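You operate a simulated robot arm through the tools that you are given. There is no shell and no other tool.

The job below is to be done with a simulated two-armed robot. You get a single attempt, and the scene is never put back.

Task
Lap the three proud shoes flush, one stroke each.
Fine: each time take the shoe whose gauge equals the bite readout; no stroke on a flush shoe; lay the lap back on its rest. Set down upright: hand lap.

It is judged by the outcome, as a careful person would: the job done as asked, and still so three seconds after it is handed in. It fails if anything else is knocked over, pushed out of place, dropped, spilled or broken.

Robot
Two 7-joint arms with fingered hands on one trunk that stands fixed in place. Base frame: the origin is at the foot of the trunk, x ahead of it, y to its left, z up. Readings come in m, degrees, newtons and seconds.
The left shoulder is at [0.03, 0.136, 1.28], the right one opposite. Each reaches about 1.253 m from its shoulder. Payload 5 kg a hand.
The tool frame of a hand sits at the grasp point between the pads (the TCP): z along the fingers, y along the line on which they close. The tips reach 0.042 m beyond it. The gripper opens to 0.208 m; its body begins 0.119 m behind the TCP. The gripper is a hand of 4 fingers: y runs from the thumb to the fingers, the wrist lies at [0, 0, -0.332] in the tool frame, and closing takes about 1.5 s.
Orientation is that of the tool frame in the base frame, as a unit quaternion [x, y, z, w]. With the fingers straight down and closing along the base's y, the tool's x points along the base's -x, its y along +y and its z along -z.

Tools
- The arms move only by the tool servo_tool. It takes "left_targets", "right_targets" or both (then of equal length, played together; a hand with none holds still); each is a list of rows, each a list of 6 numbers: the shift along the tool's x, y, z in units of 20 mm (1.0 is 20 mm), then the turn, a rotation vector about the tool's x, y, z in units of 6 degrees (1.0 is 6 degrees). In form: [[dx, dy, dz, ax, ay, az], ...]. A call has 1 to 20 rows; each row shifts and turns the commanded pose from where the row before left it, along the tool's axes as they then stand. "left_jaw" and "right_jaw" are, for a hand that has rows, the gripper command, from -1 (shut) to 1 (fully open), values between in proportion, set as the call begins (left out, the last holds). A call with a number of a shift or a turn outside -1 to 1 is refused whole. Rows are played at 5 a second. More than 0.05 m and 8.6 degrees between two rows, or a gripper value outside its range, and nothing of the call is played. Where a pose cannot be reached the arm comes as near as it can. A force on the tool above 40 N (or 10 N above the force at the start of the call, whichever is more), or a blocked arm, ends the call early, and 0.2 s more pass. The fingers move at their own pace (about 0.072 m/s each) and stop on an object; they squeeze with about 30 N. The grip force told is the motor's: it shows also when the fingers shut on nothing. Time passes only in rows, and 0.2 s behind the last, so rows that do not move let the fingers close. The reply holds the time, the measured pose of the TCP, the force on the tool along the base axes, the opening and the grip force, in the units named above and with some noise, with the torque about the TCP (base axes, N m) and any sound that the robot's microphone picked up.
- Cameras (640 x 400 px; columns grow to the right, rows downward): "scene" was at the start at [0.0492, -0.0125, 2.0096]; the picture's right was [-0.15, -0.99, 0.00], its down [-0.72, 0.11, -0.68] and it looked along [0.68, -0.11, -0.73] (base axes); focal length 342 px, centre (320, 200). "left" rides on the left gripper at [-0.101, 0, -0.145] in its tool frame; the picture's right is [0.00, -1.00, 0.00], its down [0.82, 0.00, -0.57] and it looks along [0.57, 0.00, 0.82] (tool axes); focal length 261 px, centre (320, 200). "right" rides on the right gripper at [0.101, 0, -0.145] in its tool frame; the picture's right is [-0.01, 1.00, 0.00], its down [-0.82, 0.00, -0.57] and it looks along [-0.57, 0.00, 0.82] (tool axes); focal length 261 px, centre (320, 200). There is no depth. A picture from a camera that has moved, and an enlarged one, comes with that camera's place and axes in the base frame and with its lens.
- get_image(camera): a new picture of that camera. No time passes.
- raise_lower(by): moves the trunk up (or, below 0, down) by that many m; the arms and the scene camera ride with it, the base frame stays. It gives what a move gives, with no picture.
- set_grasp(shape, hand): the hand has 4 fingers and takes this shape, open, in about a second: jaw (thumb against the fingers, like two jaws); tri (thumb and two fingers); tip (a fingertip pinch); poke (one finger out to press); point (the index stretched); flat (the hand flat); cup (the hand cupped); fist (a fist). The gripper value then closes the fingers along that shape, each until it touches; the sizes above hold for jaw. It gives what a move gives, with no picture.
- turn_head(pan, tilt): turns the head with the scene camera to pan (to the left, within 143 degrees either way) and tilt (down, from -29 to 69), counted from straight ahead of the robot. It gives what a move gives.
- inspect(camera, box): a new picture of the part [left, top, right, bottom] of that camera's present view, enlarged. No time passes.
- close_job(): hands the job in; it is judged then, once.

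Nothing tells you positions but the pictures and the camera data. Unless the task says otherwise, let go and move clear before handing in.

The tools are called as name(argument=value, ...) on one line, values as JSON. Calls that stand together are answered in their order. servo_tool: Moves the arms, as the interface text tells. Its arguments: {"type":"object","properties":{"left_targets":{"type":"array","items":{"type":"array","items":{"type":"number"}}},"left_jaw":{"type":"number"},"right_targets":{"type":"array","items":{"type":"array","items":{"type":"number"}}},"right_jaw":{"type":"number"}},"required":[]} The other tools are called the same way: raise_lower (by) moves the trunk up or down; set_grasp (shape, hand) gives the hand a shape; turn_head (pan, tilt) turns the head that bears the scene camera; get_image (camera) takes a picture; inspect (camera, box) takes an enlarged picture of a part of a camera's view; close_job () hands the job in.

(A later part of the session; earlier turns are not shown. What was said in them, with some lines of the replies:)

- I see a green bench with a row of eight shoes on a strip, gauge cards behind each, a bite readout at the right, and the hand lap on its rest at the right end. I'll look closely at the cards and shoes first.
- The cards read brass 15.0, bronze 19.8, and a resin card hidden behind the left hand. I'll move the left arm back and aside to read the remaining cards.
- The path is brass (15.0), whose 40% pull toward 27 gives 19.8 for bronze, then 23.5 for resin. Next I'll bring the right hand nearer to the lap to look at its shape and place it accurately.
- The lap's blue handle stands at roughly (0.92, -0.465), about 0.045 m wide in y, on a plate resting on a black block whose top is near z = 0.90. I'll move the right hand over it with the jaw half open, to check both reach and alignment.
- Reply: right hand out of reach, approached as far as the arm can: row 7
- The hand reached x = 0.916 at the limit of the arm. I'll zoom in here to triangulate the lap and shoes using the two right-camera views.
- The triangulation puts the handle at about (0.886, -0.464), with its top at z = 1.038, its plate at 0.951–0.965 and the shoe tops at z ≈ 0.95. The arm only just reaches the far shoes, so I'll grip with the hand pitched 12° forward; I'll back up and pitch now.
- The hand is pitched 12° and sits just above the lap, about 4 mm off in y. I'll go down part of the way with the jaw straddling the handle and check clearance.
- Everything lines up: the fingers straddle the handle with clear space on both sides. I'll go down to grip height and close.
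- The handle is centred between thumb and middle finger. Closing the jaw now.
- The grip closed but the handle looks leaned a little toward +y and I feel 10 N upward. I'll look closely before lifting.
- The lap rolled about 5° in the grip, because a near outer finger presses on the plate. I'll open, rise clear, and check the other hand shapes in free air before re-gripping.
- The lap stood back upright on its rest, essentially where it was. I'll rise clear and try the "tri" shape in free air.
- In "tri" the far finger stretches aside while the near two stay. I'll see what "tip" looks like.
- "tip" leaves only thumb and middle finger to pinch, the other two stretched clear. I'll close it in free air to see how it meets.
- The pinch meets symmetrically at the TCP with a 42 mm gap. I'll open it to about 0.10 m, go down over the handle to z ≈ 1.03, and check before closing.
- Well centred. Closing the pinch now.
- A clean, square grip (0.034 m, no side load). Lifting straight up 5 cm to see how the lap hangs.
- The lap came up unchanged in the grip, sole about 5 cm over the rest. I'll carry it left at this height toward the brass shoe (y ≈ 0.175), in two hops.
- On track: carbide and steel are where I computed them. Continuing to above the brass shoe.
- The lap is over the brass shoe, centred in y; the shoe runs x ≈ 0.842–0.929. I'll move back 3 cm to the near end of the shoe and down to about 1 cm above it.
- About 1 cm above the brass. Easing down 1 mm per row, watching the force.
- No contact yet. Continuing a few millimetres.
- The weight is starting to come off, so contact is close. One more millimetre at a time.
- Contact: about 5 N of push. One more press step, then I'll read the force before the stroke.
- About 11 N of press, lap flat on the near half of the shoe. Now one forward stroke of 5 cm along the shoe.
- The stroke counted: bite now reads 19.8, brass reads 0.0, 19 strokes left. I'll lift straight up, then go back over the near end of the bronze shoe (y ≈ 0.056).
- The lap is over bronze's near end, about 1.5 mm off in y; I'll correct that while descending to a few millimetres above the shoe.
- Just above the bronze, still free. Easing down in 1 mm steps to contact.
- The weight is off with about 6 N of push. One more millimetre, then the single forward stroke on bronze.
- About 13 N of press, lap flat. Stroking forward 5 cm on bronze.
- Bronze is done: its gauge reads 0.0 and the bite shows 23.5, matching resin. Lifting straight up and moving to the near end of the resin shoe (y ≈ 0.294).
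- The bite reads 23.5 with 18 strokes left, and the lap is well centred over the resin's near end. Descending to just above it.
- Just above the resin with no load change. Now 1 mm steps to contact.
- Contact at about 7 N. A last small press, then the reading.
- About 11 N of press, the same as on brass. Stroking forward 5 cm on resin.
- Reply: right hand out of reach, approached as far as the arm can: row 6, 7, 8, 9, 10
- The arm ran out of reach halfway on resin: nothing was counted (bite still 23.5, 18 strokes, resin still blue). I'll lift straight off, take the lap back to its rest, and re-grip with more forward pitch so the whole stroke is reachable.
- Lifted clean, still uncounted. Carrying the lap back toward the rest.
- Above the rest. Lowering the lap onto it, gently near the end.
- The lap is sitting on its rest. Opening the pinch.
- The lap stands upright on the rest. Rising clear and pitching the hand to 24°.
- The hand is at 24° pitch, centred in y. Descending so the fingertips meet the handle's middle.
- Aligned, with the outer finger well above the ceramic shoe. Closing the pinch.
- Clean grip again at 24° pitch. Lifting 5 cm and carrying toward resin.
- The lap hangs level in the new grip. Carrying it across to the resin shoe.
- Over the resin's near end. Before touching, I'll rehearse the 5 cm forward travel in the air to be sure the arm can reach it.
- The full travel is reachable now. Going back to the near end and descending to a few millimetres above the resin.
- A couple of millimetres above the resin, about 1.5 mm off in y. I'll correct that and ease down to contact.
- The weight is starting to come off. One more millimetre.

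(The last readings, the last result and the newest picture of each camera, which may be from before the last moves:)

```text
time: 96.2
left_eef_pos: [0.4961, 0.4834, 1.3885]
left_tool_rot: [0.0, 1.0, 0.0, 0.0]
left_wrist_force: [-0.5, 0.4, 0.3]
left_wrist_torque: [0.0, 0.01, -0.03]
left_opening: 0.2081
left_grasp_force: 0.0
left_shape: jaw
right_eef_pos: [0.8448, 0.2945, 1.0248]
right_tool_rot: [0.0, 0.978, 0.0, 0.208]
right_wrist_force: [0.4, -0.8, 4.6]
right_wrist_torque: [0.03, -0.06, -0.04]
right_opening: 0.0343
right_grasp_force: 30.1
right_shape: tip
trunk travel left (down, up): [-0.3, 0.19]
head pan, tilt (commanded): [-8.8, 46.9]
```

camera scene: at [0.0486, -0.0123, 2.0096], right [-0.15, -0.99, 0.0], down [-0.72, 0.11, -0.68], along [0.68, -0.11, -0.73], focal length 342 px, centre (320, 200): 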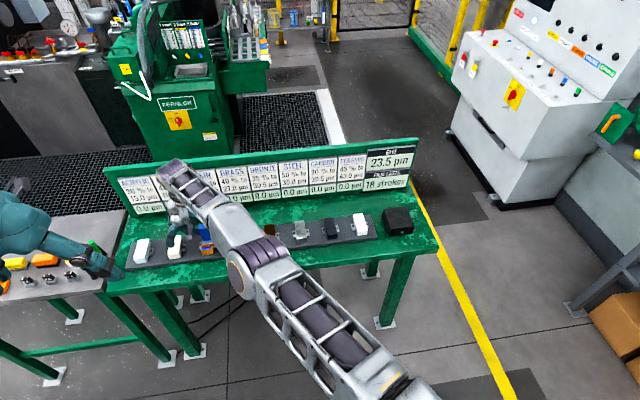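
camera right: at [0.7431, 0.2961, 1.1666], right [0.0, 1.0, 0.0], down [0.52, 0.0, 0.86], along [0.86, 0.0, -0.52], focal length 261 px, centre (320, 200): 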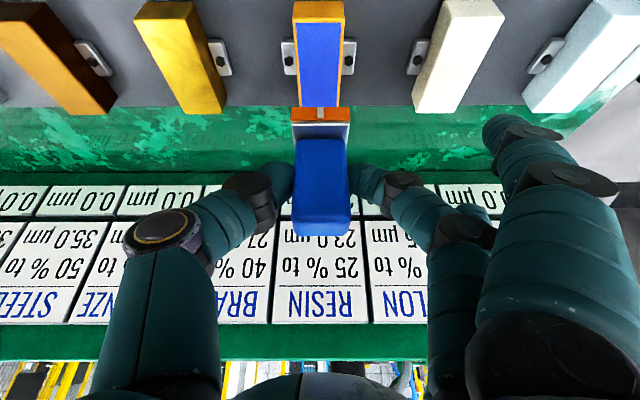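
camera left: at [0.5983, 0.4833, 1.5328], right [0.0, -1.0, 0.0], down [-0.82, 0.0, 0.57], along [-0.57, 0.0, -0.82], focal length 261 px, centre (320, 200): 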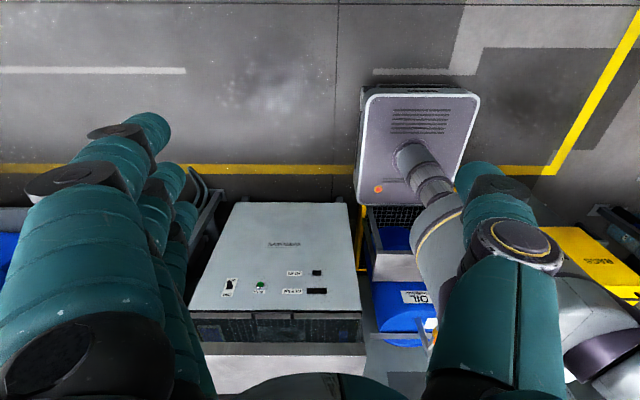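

About 7 N. A slight extra press, then I'll stroke forward in short pieces without lifting, reading the bite display so I stop as soon as the stroke counts.

servo_tool(right_targets=[[0.0162, 0, 0.0366, 0, 0, 0], [0, 0, 0, 0, 0, 0]])

inspect(camera="scene", box=[350, 130, 430, 210])

inspect(camera="right", box=[200, 20, 440, 260])

```text
time: 96.8
left_eef_pos: [0.4961, 0.4836, 1.3896]
left_tool_rot: [0.0, 1.0, 0.0, 0.001]
left_wrist_force: [-0.2, 0.0, 0.6]
left_wrist_torque: [0.0, -0.02, 0.0]
left_opening: 0.2079
left_grasp_force: 0.0
left_shape: jaw
right_eef_pos: [0.8452, 0.2949, 1.0247]
right_tool_rot: [0.001, 0.978, 0.0, 0.21]
right_wrist_force: [-0.5, -1.6, 11.1]
right_wrist_torque: [-0.02, -0.15, -0.01]
right_opening: 0.0345
right_grasp_force: 30.4
right_shape: tip
trunk travel left (down, up): [-0.3, 0.19]
head pan, tilt (commanded): [-8.8, 46.9]
```

```text
5.00 times, centred on (390, 170) of scene
camera zoom: at [0.048, -0.0127, 2.0097], right [-0.15, -0.99, 0.0], down [-0.72, 0.11, -0.68], along [0.68, -0.11, -0.73], focal length 1709 px, centre (-30, 350)
```

zoom: 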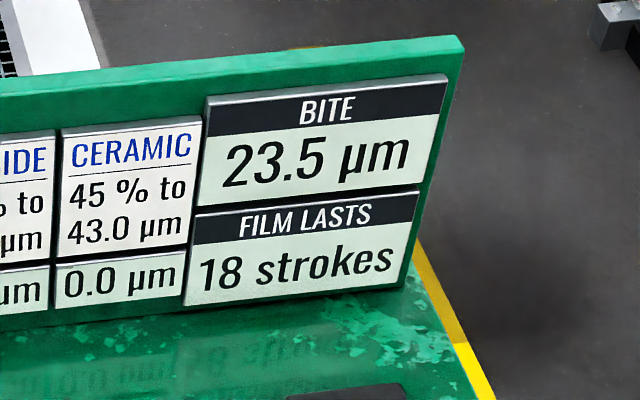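

```text
1.67 times, centred on (320, 140) of right
camera zoom: at [0.6931, 0.295, 1.1157], right [0.0, 1.0, 0.0], down [0.52, 0.0, 0.86], along [0.86, 0.0, -0.52], focal length 434 px, centre (320, 300)
```

zoom: 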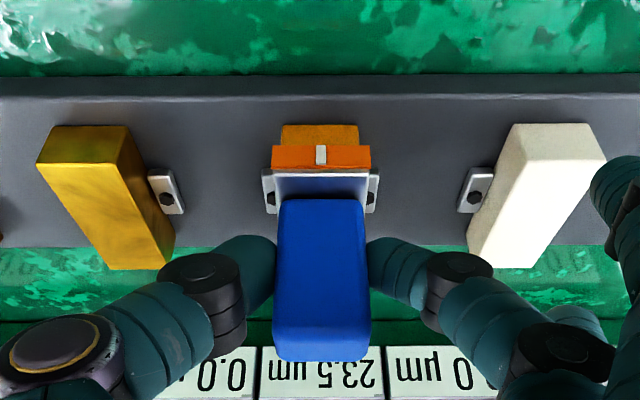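

About 13 N, lap flat on the shoe, display at 23.5 / 18. First 2 cm of the stroke.

servo_tool(right_targets=[[-0.2284, 0, 0.1017, 0, 0, 0], [-0.2284, 0, 0.1017, 0, 0, 0], [-0.2284, 0, 0.1017, 0, 0, 0], [-0.2284, 0, 0.1017, 0, 0, 0]])

inspect(camera="scene", box=[350, 130, 430, 210])

```text
time: 97.8
left_eef_pos: [0.4969, 0.4834, 1.3898]
left_tool_rot: [0.0, 1.0, 0.0, -0.001]
left_wrist_force: [-0.4, 0.4, 0.7]
left_wrist_torque: [-0.02, 0.01, -0.03]
left_opening: 0.2078
left_grasp_force: 0.0
left_shape: jaw
right_eef_pos: [0.8658, 0.2943, 1.0245]
right_tool_rot: [0.0, 0.978, 0.0, 0.208]
right_wrist_force: [-2.6, 0.3, 6.4]
right_wrist_torque: [0.1, 0.02, -0.02]
right_opening: 0.0348
right_grasp_force: 29.8
right_shape: tip
trunk travel left (down, up): [-0.3, 0.19]
head pan, tilt (commanded): [-8.8, 46.9]
```

```text
5.00 times, centred on (390, 170) of scene
camera zoom: at [0.0485, -0.0124, 2.0096], right [-0.15, -0.99, 0.0], down [-0.72, 0.11, -0.68], along [0.68, -0.11, -0.73], focal length 1709 px, centre (-30, 350)
```

zoom: 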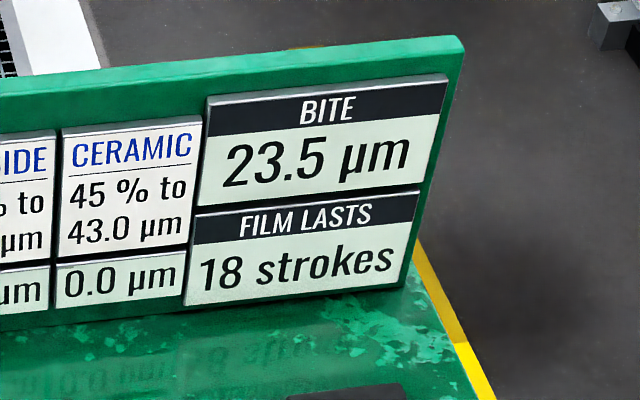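

Not counted yet, still in contact at about 9 N. Continuing the same stroke.

servo_tool(right_targets=[[-0.2284, 0, 0.1017, 0, 0, 0], [-0.2284, 0, 0.1017, 0, 0, 0], [-0.2284, 0, 0.1017, 0, 0, 0], [-0.2284, 0, 0.1017, 0, 0, 0]])

inspect(camera="scene", box=[350, 130, 430, 210])

get_image(camera="right")

```text
time: 98.8
left_eef_pos: [0.495, 0.4842, 1.3885]
left_tool_rot: [-0.001, 1.0, 0.0, 0.0]
left_wrist_force: [0.4, -1.0, 0.3]
left_wrist_torque: [0.02, 0.0, -0.01]
left_opening: 0.2078
left_grasp_force: 0.0
left_shape: jaw
right_eef_pos: [0.8845, 0.2943, 1.0244]
right_tool_rot: [0.0, 0.978, 0.0, 0.208]
right_wrist_force: [-2.7, 0.0, 3.6]
right_wrist_torque: [0.02, 0.02, 0.01]
right_opening: 0.0345
right_grasp_force: 30.0
right_shape: tip
trunk travel left (down, up): [-0.3, 0.19]
head pan, tilt (commanded): [-8.8, 46.9]
```

```text
5.00 times, centred on (390, 170) of scene
camera zoom: at [0.0485, -0.0123, 2.0096], right [-0.15, -0.99, 0.0], down [-0.72, 0.11, -0.68], along [0.68, -0.11, -0.73], focal length 1709 px, centre (-30, 350)
```

zoom: 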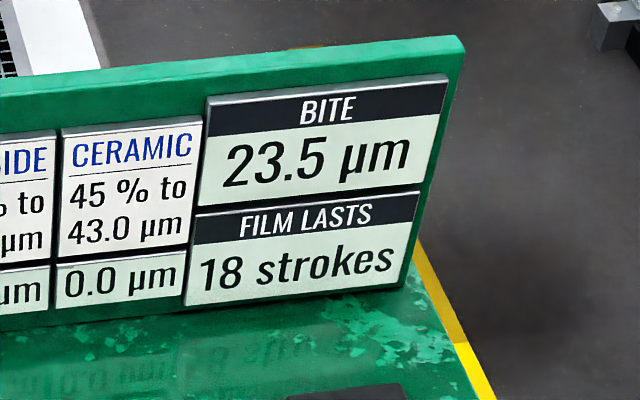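

```text
taken
camera right: at [0.7332, 0.2948, 1.116], right [0.0, 1.0, 0.0], down [0.52, 0.0, 0.86], along [0.86, 0.0, -0.52], focal length 261 px, centre (320, 200)
```

right: 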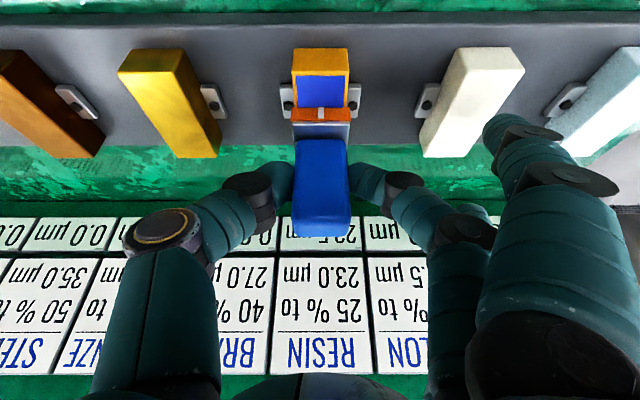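

Not counted at 4 cm, and the press has eased to about 6 N. I'll finish the last centimetre with a little more down-pressure.

servo_tool(right_targets=[[-0.2182, 0, 0.1246, 0, 0, 0], [-0.2182, 0, 0.1246, 0, 0, 0]])

inspect(camera="scene", box=[350, 130, 430, 210])

get_image(camera="right")

```text
time: 99.4
left_eef_pos: [0.4951, 0.4838, 1.3908]
left_tool_rot: [0.0, 1.0, 0.0, 0.0]
left_wrist_force: [0.2, -0.1, 0.5]
left_wrist_torque: [0.0, -0.01, -0.01]
left_opening: 0.2076
left_grasp_force: 0.1
left_shape: jaw
right_eef_pos: [0.8951, 0.2937, 1.0249]
right_tool_rot: [0.0, 0.978, -0.001, 0.208]
right_wrist_force: [-2.6, -0.4, 9.4]
right_wrist_torque: [0.07, -0.07, 0.02]
right_opening: 0.0348
right_grasp_force: 30.2
right_shape: tip
trunk travel left (down, up): [-0.3, 0.19]
head pan, tilt (commanded): [-8.8, 46.9]
```

```text
5.00 times, centred on (390, 170) of scene
camera zoom: at [0.0475, -0.0125, 2.0097], right [-0.15, -0.99, 0.0], down [-0.72, 0.11, -0.68], along [0.68, -0.11, -0.73], focal length 1709 px, centre (-30, 350)
```

zoom: 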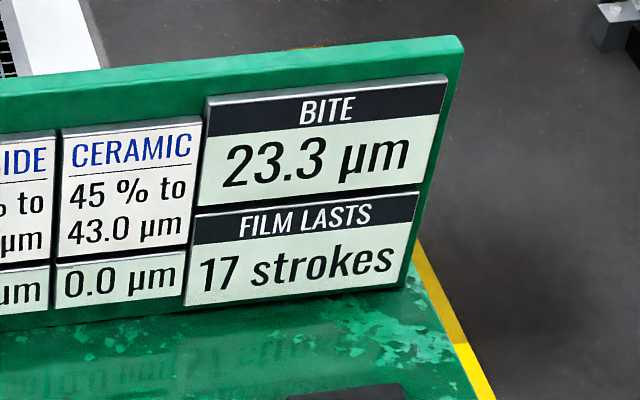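

```text
taken
camera right: at [0.7431, 0.2941, 1.1156], right [0.0, 1.0, 0.0], down [0.52, 0.0, 0.86], along [0.86, 0.0, -0.52], focal length 261 px, centre (320, 200)
```

right: 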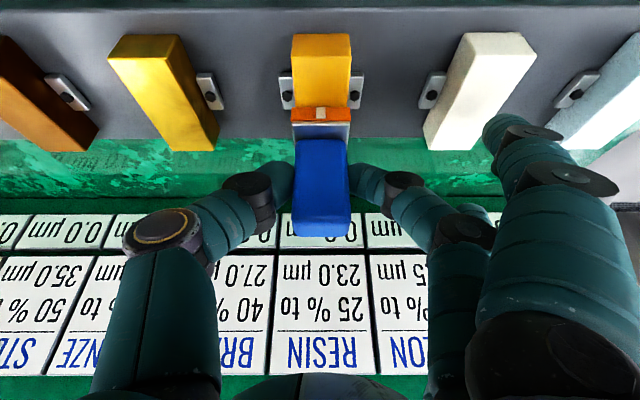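

The stroke counted: resin is now clean, 17 strokes left. Lifting straight off at once.

servo_tool(right_targets=[[-0.1695, 0, -0.381, 0, 0, 0], [-0.1695, 0, -0.381, 0, 0, 0], [-0.1695, 0, -0.381, 0, 0, 0], [-0.1695, 0, -0.381, 0, 0, 0], [-0.1695, 0, -0.381, 0, 0, 0], [-0.1695, 0, -0.381, 0, 0, 0], [0, 0, 0, 0, 0, 0]])

inspect(camera="scene", box=[370, 140, 420, 190])

get_image(camera="right")

get_image(camera="scene")

```text
time: 101.0
left_eef_pos: [0.4963, 0.4848, 1.3889]
left_tool_rot: [0.0, 1.0, 0.0, 0.0]
left_wrist_force: [1.1, -0.2, 0.4]
left_wrist_torque: [0.05, 0.01, -0.04]
left_opening: 0.2078
left_grasp_force: 0.1
left_shape: jaw
right_eef_pos: [0.8958, 0.2955, 1.0724]
right_tool_rot: [0.0, 0.978, 0.0, 0.207]
right_wrist_force: [-0.2, -0.5, -2.8]
right_wrist_torque: [0.0, 0.04, 0.0]
right_opening: 0.0347
right_grasp_force: 30.3
right_shape: tip
trunk travel left (down, up): [-0.3, 0.19]
head pan, tilt (commanded): [-8.8, 46.9]
```

```text
8.00 times, centred on (395, 165) of scene
camera zoom: at [0.0495, -0.012, 2.0096], right [-0.15, -0.99, 0.0], down [-0.72, 0.11, -0.68], along [0.68, -0.11, -0.73], focal length 2735 px, centre (-280, 480)
```

zoom: 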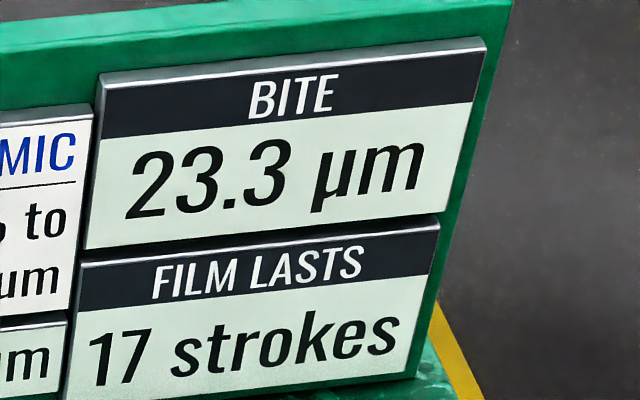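

```text
taken
camera right: at [0.7435, 0.2956, 1.1643], right [0.0, 1.0, 0.0], down [0.52, 0.0, 0.86], along [0.86, 0.0, -0.52], focal length 261 px, centre (320, 200)
```

right: 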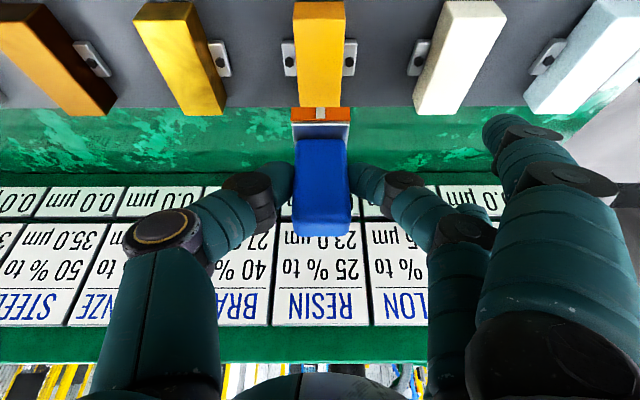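

```text
taken
camera scene: at [0.0495, -0.012, 2.0096], right [-0.15, -0.99, 0.0], down [-0.72, 0.11, -0.68], along [0.68, -0.11, -0.73], focal length 342 px, centre (320, 200)
```

scene: 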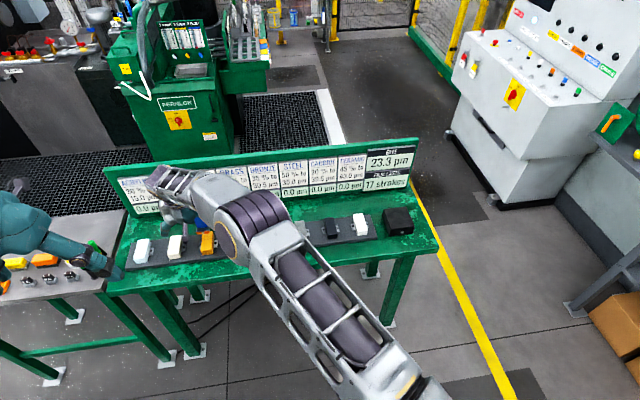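

Three strokes done, all gauges at 0.0, and the display's 23.3 fits one resin stroke. Carrying the lap back to its rest.

servo_tool(right_targets=[[0, -0.9985, 0, 0, 0, 0], [0, -0.9985, 0, 0, 0, 0], [0, -0.9985, 0, 0, 0, 0], [0, -0.9985, 0, 0, 0, 0], [0, -0.9985, 0, 0, 0, 0], [0, -0.9985, 0, 0, 0, 0], [0, -0.9985, 0, 0, 0, 0], [0, -0.9985, 0, 0, 0, 0], [0, -0.9985, 0, 0, 0, 0], [0, -0.9985, 0, 0, 0, 0], [0, -0.9985, 0, 0, 0, 0], [0, -0.9985, 0, 0, 0, 0], [0, -0.9985, 0, 0, 0, 0], [0, -0.9985, 0, 0, 0, 0], [0, -0.9985, 0, 0, 0, 0], [0, -0.9985, 0, 0, 0, 0], [0, -0.9985, 0, 0, 0, 0], [0, -0.9985, 0, 0, 0, 0], [0, -0.9985, 0, 0, 0, 0]])

servo_tool(right_targets=[[0.0493, -0.9985, -0.0219, 0, 0, 0], [0.0493, -0.9985, -0.0219, 0, 0, 0], [0.0493, -0.9985, -0.0219, 0, 0, 0], [0.0493, -0.9985, -0.0219, 0, 0, 0], [0.0493, -0.9985, -0.0219, 0, 0, 0], [0.0493, -0.9985, -0.0219, 0, 0, 0], [0.0493, -0.9985, -0.0219, 0, 0, 0], [0.0493, -0.9985, -0.0219, 0, 0, 0], [0.0493, -0.9985, -0.0219, 0, 0, 0], [0.0493, -0.9985, -0.0219, 0, 0, 0], [0.0493, -0.9985, -0.0219, 0, 0, 0], [0.0493, -0.9985, -0.0219, 0, 0, 0], [0.0493, -0.9985, -0.0219, 0, 0, 0], [0.0493, -0.9985, -0.0219, 0, 0, 0], [0.0493, -0.9985, -0.0219, 0, 0, 0], [0.0493, -0.9985, -0.0219, 0, 0, 0], [0.0493, -0.9985, -0.0219, 0, 0, 0], [0.0493, -0.9985, -0.0219, 0, 0, 0], [0.0493, -0.9985, -0.0219, 0, 0, 0], [0, 0, 0, 0, 0, 0]])

get_image(camera="right")

inspect(camera="scene", box=[350, 150, 450, 250])

inspect(camera="scene", box=[100, 160, 300, 270])

```text
time: 105.0
left_eef_pos: [0.4966, 0.4821, 1.3906]
left_tool_rot: [0.0, 1.0, 0.0, 0.001]
left_wrist_force: [-0.2, -1.5, 0.4]
left_wrist_torque: [0.1, -0.02, 0.01]
left_opening: 0.2078
left_grasp_force: 0.1
left_shape: jaw
right_eef_pos: [0.8956, -0.0863, 1.073]
right_tool_rot: [0.0, 0.978, 0.001, 0.208]
right_wrist_force: [-0.4, 0.6, -0.8]
right_wrist_torque: [-0.08, 0.01, -0.03]
right_opening: 0.0343
right_grasp_force: 30.3
right_shape: tip
trunk travel left (down, up): [-0.3, 0.19]
head pan, tilt (commanded): [-8.8, 46.9]
```

```text
time: 109.2
left_eef_pos: [0.4979, 0.485, 1.3889]
left_tool_rot: [0.0, 1.0, 0.001, 0.0]
left_wrist_force: [-0.1, 0.7, 0.0]
left_wrist_torque: [-0.04, 0.0, 0.0]
left_opening: 0.2077
left_grasp_force: 0.0
left_shape: jaw
right_eef_pos: [0.8753, -0.4648, 1.0715]
right_tool_rot: [0.0, 0.978, 0.0, 0.208]
right_wrist_force: [0.5, 0.3, -1.5]
right_wrist_torque: [-0.02, 0.05, -0.03]
right_opening: 0.0345
right_grasp_force: 29.9
right_shape: tip
trunk travel left (down, up): [-0.3, 0.19]
head pan, tilt (commanded): [-8.8, 46.9]
```

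```text
taken
camera right: at [0.7229, -0.4641, 1.1642], right [0.0, 1.0, 0.0], down [0.52, 0.0, 0.86], along [0.86, 0.0, -0.52], focal length 261 px, centre (320, 200)
```

right: 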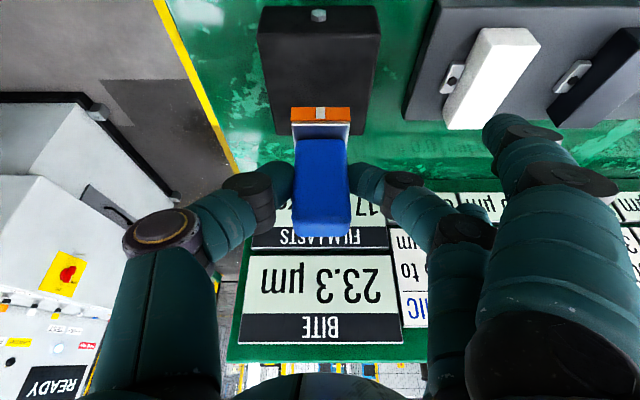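

```text
4.00 times, centred on (400, 200) of scene
camera zoom: at [0.0495, -0.0115, 2.0096], right [-0.15, -0.99, 0.0], down [-0.72, 0.11, -0.68], along [0.68, -0.11, -0.73], focal length 1368 px, centre (0, 200)
```

zoom: 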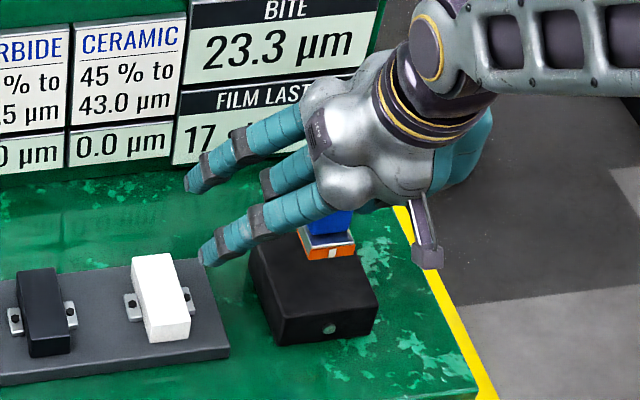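

```text
3.20 times, centred on (200, 215) of scene
camera zoom: at [0.0495, -0.0115, 2.0096], right [-0.15, -0.99, 0.0], down [-0.72, 0.11, -0.68], along [0.68, -0.11, -0.73], focal length 1094 px, centre (704, 152)
```

zoom: 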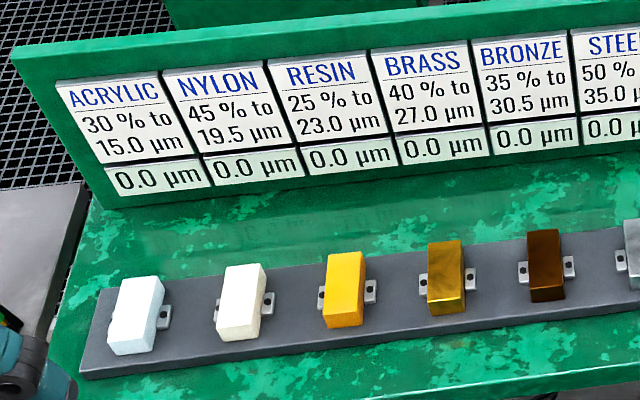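

All gauges read 0.0 and the lap is over its rest. Lowering it gently.

servo_tool(right_targets=[[0.1424, 0, 0.32, 0, 0, 0], [0.1424, 0, 0.32, 0, 0, 0], [0.1424, 0, 0.32, 0, 0, 0], [0.1424, 0, 0.32, 0, 0, 0], [0.1424, 0, 0.32, 0, 0, 0], [0.1424, 0, 0.32, 0, 0, 0], [0.0203, 0, 0.0457, 0, 0, 0], [0.0203, 0, 0.0457, 0, 0, 0], [0.0203, 0, 0.0457, 0, 0, 0], [0.0203, 0, 0.0457, 0, 0, 0], [0, 0, 0, 0, 0, 0]])

inspect(camera="right", box=[220, 20, 440, 260])

```text
time: 111.6
left_eef_pos: [0.4969, 0.4849, 1.3887]
left_tool_rot: [0.0, 1.0, 0.0, 0.0]
left_wrist_force: [-0.8, -0.3, 0.6]
left_wrist_torque: [-0.02, 0.0, 0.03]
left_opening: 0.2079
left_grasp_force: 0.0
left_shape: jaw
right_eef_pos: [0.8754, -0.4667, 1.0256]
right_tool_rot: [0.0, 0.978, 0.0, 0.208]
right_wrist_force: [-0.6, -0.5, -2.3]
right_wrist_torque: [0.01, 0.02, -0.01]
right_opening: 0.0344
right_grasp_force: 30.2
right_shape: tip
trunk travel left (down, up): [-0.3, 0.19]
head pan, tilt (commanded): [-8.8, 46.9]
```

```text
1.67 times, centred on (330, 140) of right
camera zoom: at [0.7225, -0.4664, 1.1172], right [0.0, 1.0, 0.0], down [0.52, 0.0, 0.86], along [0.86, 0.0, -0.52], focal length 434 px, centre (303, 300)
```

zoom: 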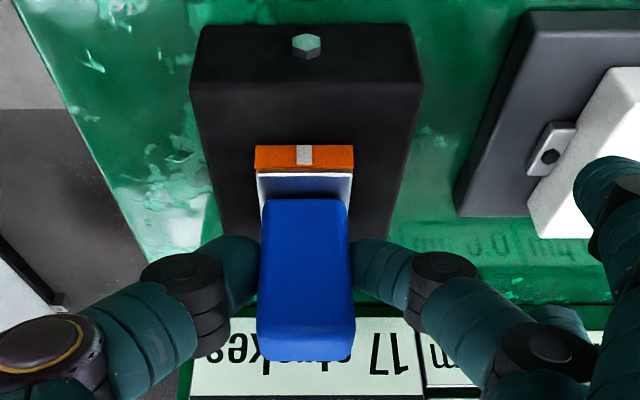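

servo_tool(right_targets=[[0.0203, 0, 0.0457, 0, 0, 0], [0.0203, 0, 0.0457, 0, 0, 0], [0, 0, 0, 0, 0, 0]])

```text
time: 112.4
left_eef_pos: [0.497, 0.4841, 1.3889]
left_tool_rot: [0.0, 1.0, 0.0, 0.001]
left_wrist_force: [0.7, 0.1, -0.6]
left_wrist_torque: [0.01, -0.02, 0.01]
left_opening: 0.2075
left_grasp_force: 0.1
left_shape: jaw
right_eef_pos: [0.8738, -0.4664, 1.0249]
right_tool_rot: [-0.001, 0.978, 0.0, 0.209]
right_wrist_force: [-0.7, -1.8, 1.6]
right_wrist_torque: [0.08, -0.05, 0.0]
right_opening: 0.0344
right_grasp_force: 29.7
right_shape: tip
trunk travel left (down, up): [-0.3, 0.19]
head pan, tilt (commanded): [-8.8, 46.9]
```

The lap is seated on the rest with a light press. Releasing.

servo_tool(right_targets=[[0, 0, 0, 0, 0, 0], [0, 0, 0, 0, 0, 0], [0, 0, 0, 0, 0, 0], [0, 0, 0, 0, 0, 0], [0, 0, 0, 0, 0, 0], [0, 0, 0, 0, 0, 0]], right_jaw=0.0)

inspect(camera="right", box=[220, 20, 440, 260])

inspect(camera="scene", box=[350, 150, 450, 250])

```text
time: 113.8
left_eef_pos: [0.4969, 0.4843, 1.3901]
left_tool_rot: [0.0, 1.0, 0.0, 0.0]
left_wrist_force: [0.0, -0.6, 0.2]
left_wrist_torque: [0.04, -0.02, 0.02]
left_opening: 0.2078
left_grasp_force: 0.0
left_shape: jaw
right_eef_pos: [0.8741, -0.4659, 1.023]
right_tool_rot: [0.0, 0.978, 0.0, 0.208]
right_wrist_force: [0.1, 0.4, 1.0]
right_wrist_torque: [0.07, -0.03, 0.0]
right_opening: 0.1031
right_grasp_force: 0.1
right_shape: tip
trunk travel left (down, up): [-0.3, 0.19]
head pan, tilt (commanded): [-8.8, 46.9]
```

```text
1.67 times, centred on (330, 140) of right
camera zoom: at [0.7227, -0.4656, 1.1155], right [0.0, 1.0, 0.0], down [0.52, 0.0, 0.86], along [0.86, 0.0, -0.52], focal length 434 px, centre (303, 300)
```

zoom: 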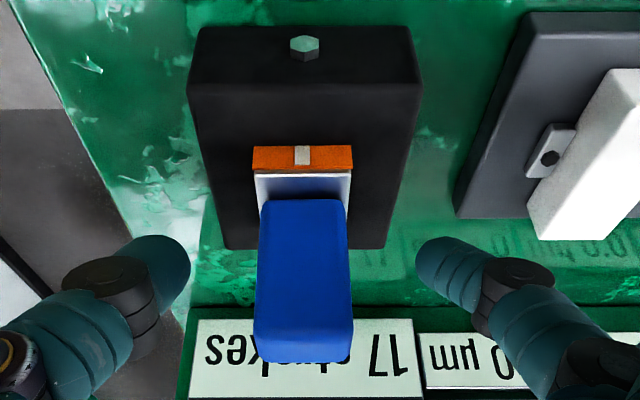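

```text
4.00 times, centred on (400, 200) of scene
camera zoom: at [0.0492, -0.0125, 2.0096], right [-0.15, -0.99, 0.0], down [-0.72, 0.11, -0.68], along [0.68, -0.11, -0.73], focal length 1368 px, centre (0, 200)
```

zoom: 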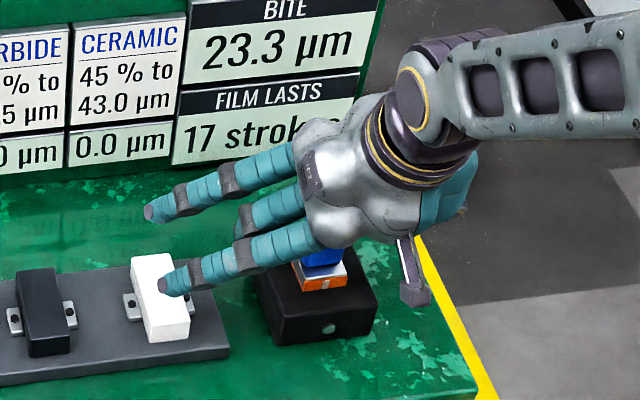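

The lap is standing free on its rest. I'll rise straight up and then draw the hand back clear of the bench.

servo_tool(right_targets=[[-0.2034, 0, -0.4568, 0, 0, 0], [-0.2034, 0, -0.4568, 0, 0, 0], [-0.2034, 0, -0.4568, 0, 0, 0], [-0.2034, 0, -0.4568, 0, 0, 0], [-0.2034, 0, -0.4568, 0, 0, 0], [-0.2034, 0, -0.4568, 0, 0, 0], [-0.3254, 0, -0.7308, 0, 0, 0], [-0.3254, 0, -0.7308, 0, 0, 0], [-0.3254, 0, -0.7308, 0, 0, 0], [-0.3254, 0, -0.7308, 0, 0, 0], [-0.3254, 0, -0.7308, 0, 0, 0], [-0.3254, 0, -0.7308, 0, 0, 0], [0.73, 0, -0.325, 0, 0, 0], [0.73, 0, -0.325, 0, 0, 0], [0.73, 0, -0.325, 0, 0, 0], [0.73, 0, -0.325, 0, 0, 0], [0.73, 0, -0.325, 0, 0, 0], [0.73, 0, -0.325, 0, 0, 0], [0.73, 0, -0.325, 0, 0, 0], [0.73, 0, -0.325, 0, 0, 0]])

get_image(camera="scene")

inspect(camera="scene", box=[350, 150, 450, 250])

get_image(camera="right")

```text
time: 118.0
left_eef_pos: [0.496, 0.483, 1.3884]
left_tool_rot: [0.0, 1.0, 0.0, 0.0]
left_wrist_force: [-0.7, -0.2, 0.1]
left_wrist_torque: [0.02, -0.07, 0.01]
left_opening: 0.2077
left_grasp_force: 0.0
left_shape: jaw
right_eef_pos: [0.7479, -0.4658, 1.1819]
right_tool_rot: [0.0, 0.978, 0.0, 0.209]
right_wrist_force: [0.4, 0.5, 1.1]
right_wrist_torque: [0.02, -0.03, -0.01]
right_opening: 0.1031
right_grasp_force: 0.0
right_shape: tip
trunk travel left (down, up): [-0.3, 0.19]
head pan, tilt (commanded): [-8.8, 46.9]
```

```text
taken
camera scene: at [0.0481, -0.0124, 2.0097], right [-0.15, -0.99, 0.0], down [-0.72, 0.11, -0.68], along [0.68, -0.11, -0.73], focal length 342 px, centre (320, 200)
```

scene: 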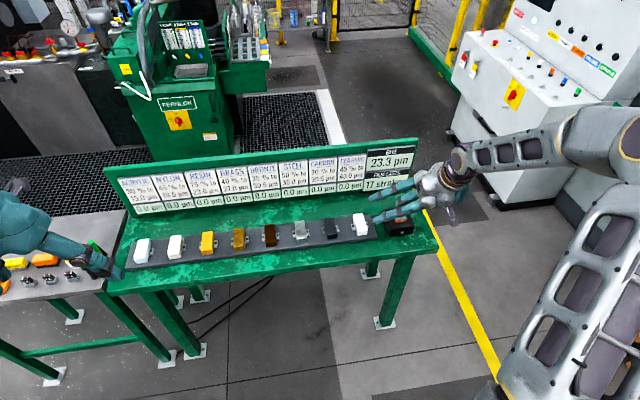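

```text
4.00 times, centred on (400, 200) of scene
camera zoom: at [0.0481, -0.0124, 2.0097], right [-0.15, -0.99, 0.0], down [-0.72, 0.11, -0.68], along [0.68, -0.11, -0.73], focal length 1368 px, centre (0, 200)
```

zoom: 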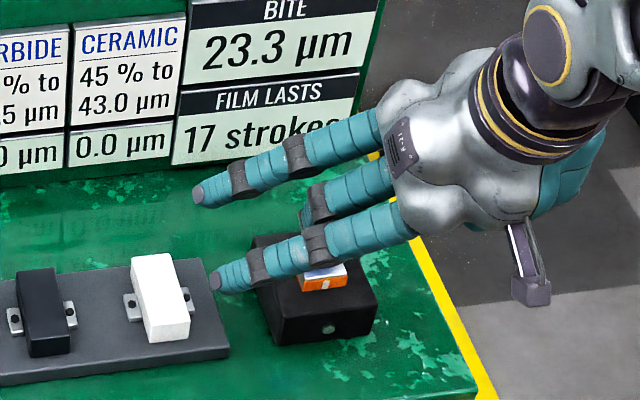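

```text
taken
camera right: at [0.5957, -0.4649, 1.2729], right [0.0, 1.0, 0.0], down [0.52, 0.0, 0.86], along [0.86, 0.0, -0.52], focal length 261 px, centre (320, 200)
```

right: 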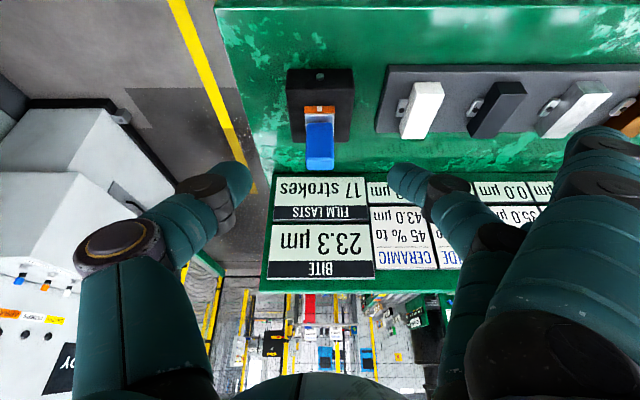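

The lap stands upright on its rest and all is quiet. I'll draw the hand back a bit further for a clear last look.

servo_tool(right_targets=[[0.6, -0.5, -0.8, 0, 0, 0], [0.6, -0.5, -0.8, 0, 0, 0], [0.6, -0.5, -0.8, 0, 0, 0], [0.6, -0.5, -0.8, 0, 0, 0], [0.6, -0.5, -0.8, 0, 0, 0], [0.6, -0.5, -0.8, 0, 0, 0], [0, 0, 0, 0, 0, 0], [0, 0, 0, 0, 0, 0], [0, 0, 0, 0, 0, 0]])

get_image(camera="scene")

inspect(camera="scene", box=[360, 170, 440, 240])

inspect(camera="scene", box=[100, 140, 420, 270])

```text
time: 120.0
left_eef_pos: [0.4957, 0.4841, 1.3896]
left_tool_rot: [0.001, 1.0, 0.0, 0.0]
left_wrist_force: [-0.3, 1.4, 0.5]
left_wrist_torque: [-0.03, 0.01, 0.01]
left_opening: 0.2077
left_grasp_force: 0.0
left_shape: jaw
right_eef_pos: [0.6442, -0.527, 1.2377]
right_tool_rot: [0.0, 0.978, 0.0, 0.208]
right_wrist_force: [0.5, 0.5, 0.0]
right_wrist_torque: [0.01, -0.03, -0.02]
right_opening: 0.1031
right_grasp_force: 0.1
right_shape: tip
trunk travel left (down, up): [-0.3, 0.19]
head pan, tilt (commanded): [-8.8, 46.9]
```

```text
taken
camera scene: at [0.0488, -0.0125, 2.0096], right [-0.15, -0.99, 0.0], down [-0.72, 0.11, -0.68], along [0.68, -0.11, -0.73], focal length 342 px, centre (320, 200)
```

scene: 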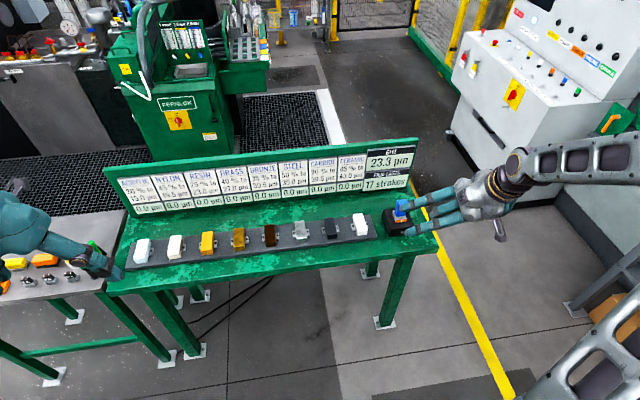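

```text
5.71 times, centred on (400, 205) of scene
camera zoom: at [0.0488, -0.0125, 2.0096], right [-0.15, -0.99, 0.0], down [-0.72, 0.11, -0.68], along [0.68, -0.11, -0.73], focal length 1954 px, centre (-137, 171)
```

zoom: 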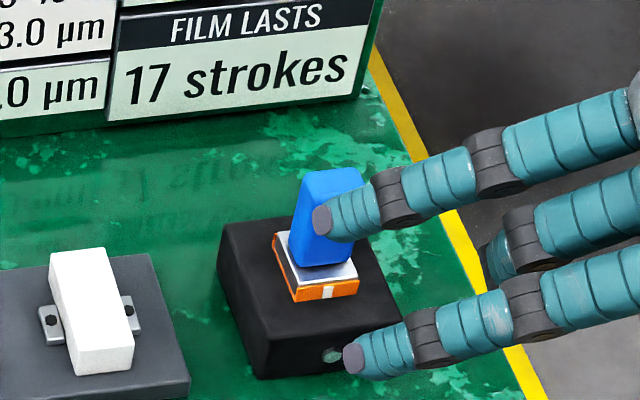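

```text
2.00 times, centred on (260, 205) of scene
camera zoom: at [0.0488, -0.0125, 2.0096], right [-0.15, -0.99, 0.0], down [-0.72, 0.11, -0.68], along [0.68, -0.11, -0.73], focal length 684 px, centre (440, 190)
```

zoom: 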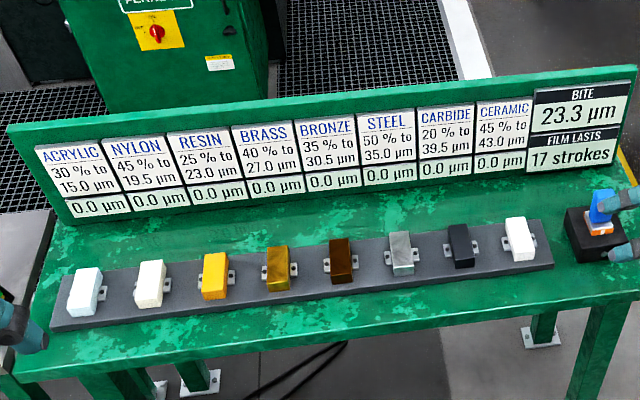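

All eight gauges read 0.0, three strokes have been used (17 left), and the lap stands upright on its rest with both hands clear. Handing in.

close_job()

```text
The job is handed in.
```

The three proud shoes are lapped flush, one counted stroke each, and the lap is back upright on its rest. The job is handed in; I haven't seen the verdict.

| Stroke | Shoe | Gauge before | Bite when taken | Gauge now |
|---|---|---|---|---|
| 1 | Brass | 15.0 µm | 15.0 µm | 0.0 µm |
| 2 | Bronze | 19.8 µm | 19.8 µm | 0.0 µm |
| 3 | Resin | 23.5 µm | 23.5 µm | 0.0 µm |

All eight gauges read 0.0 µm at the end. The film display went from 20 to 17 strokes, and no flush shoe was touched.

- **False start on resin:** the arm ran out of reach about 3 cm into the first attempt and slid about 1 cm sideways. The display did not count it. I lifted off, set the lap on its rest, re-gripped it at a steeper angle and did the full stroke.
- **Resin stroke in pieces:** I made that stroke without lifting but with short pauses, checking the display each time, and stopped as soon as it counted.
- **First grip on the lap:** my first grip tilted the lap slightly on its rest. I let go, it settled back upright, and I used a fingertip pinch from then on.
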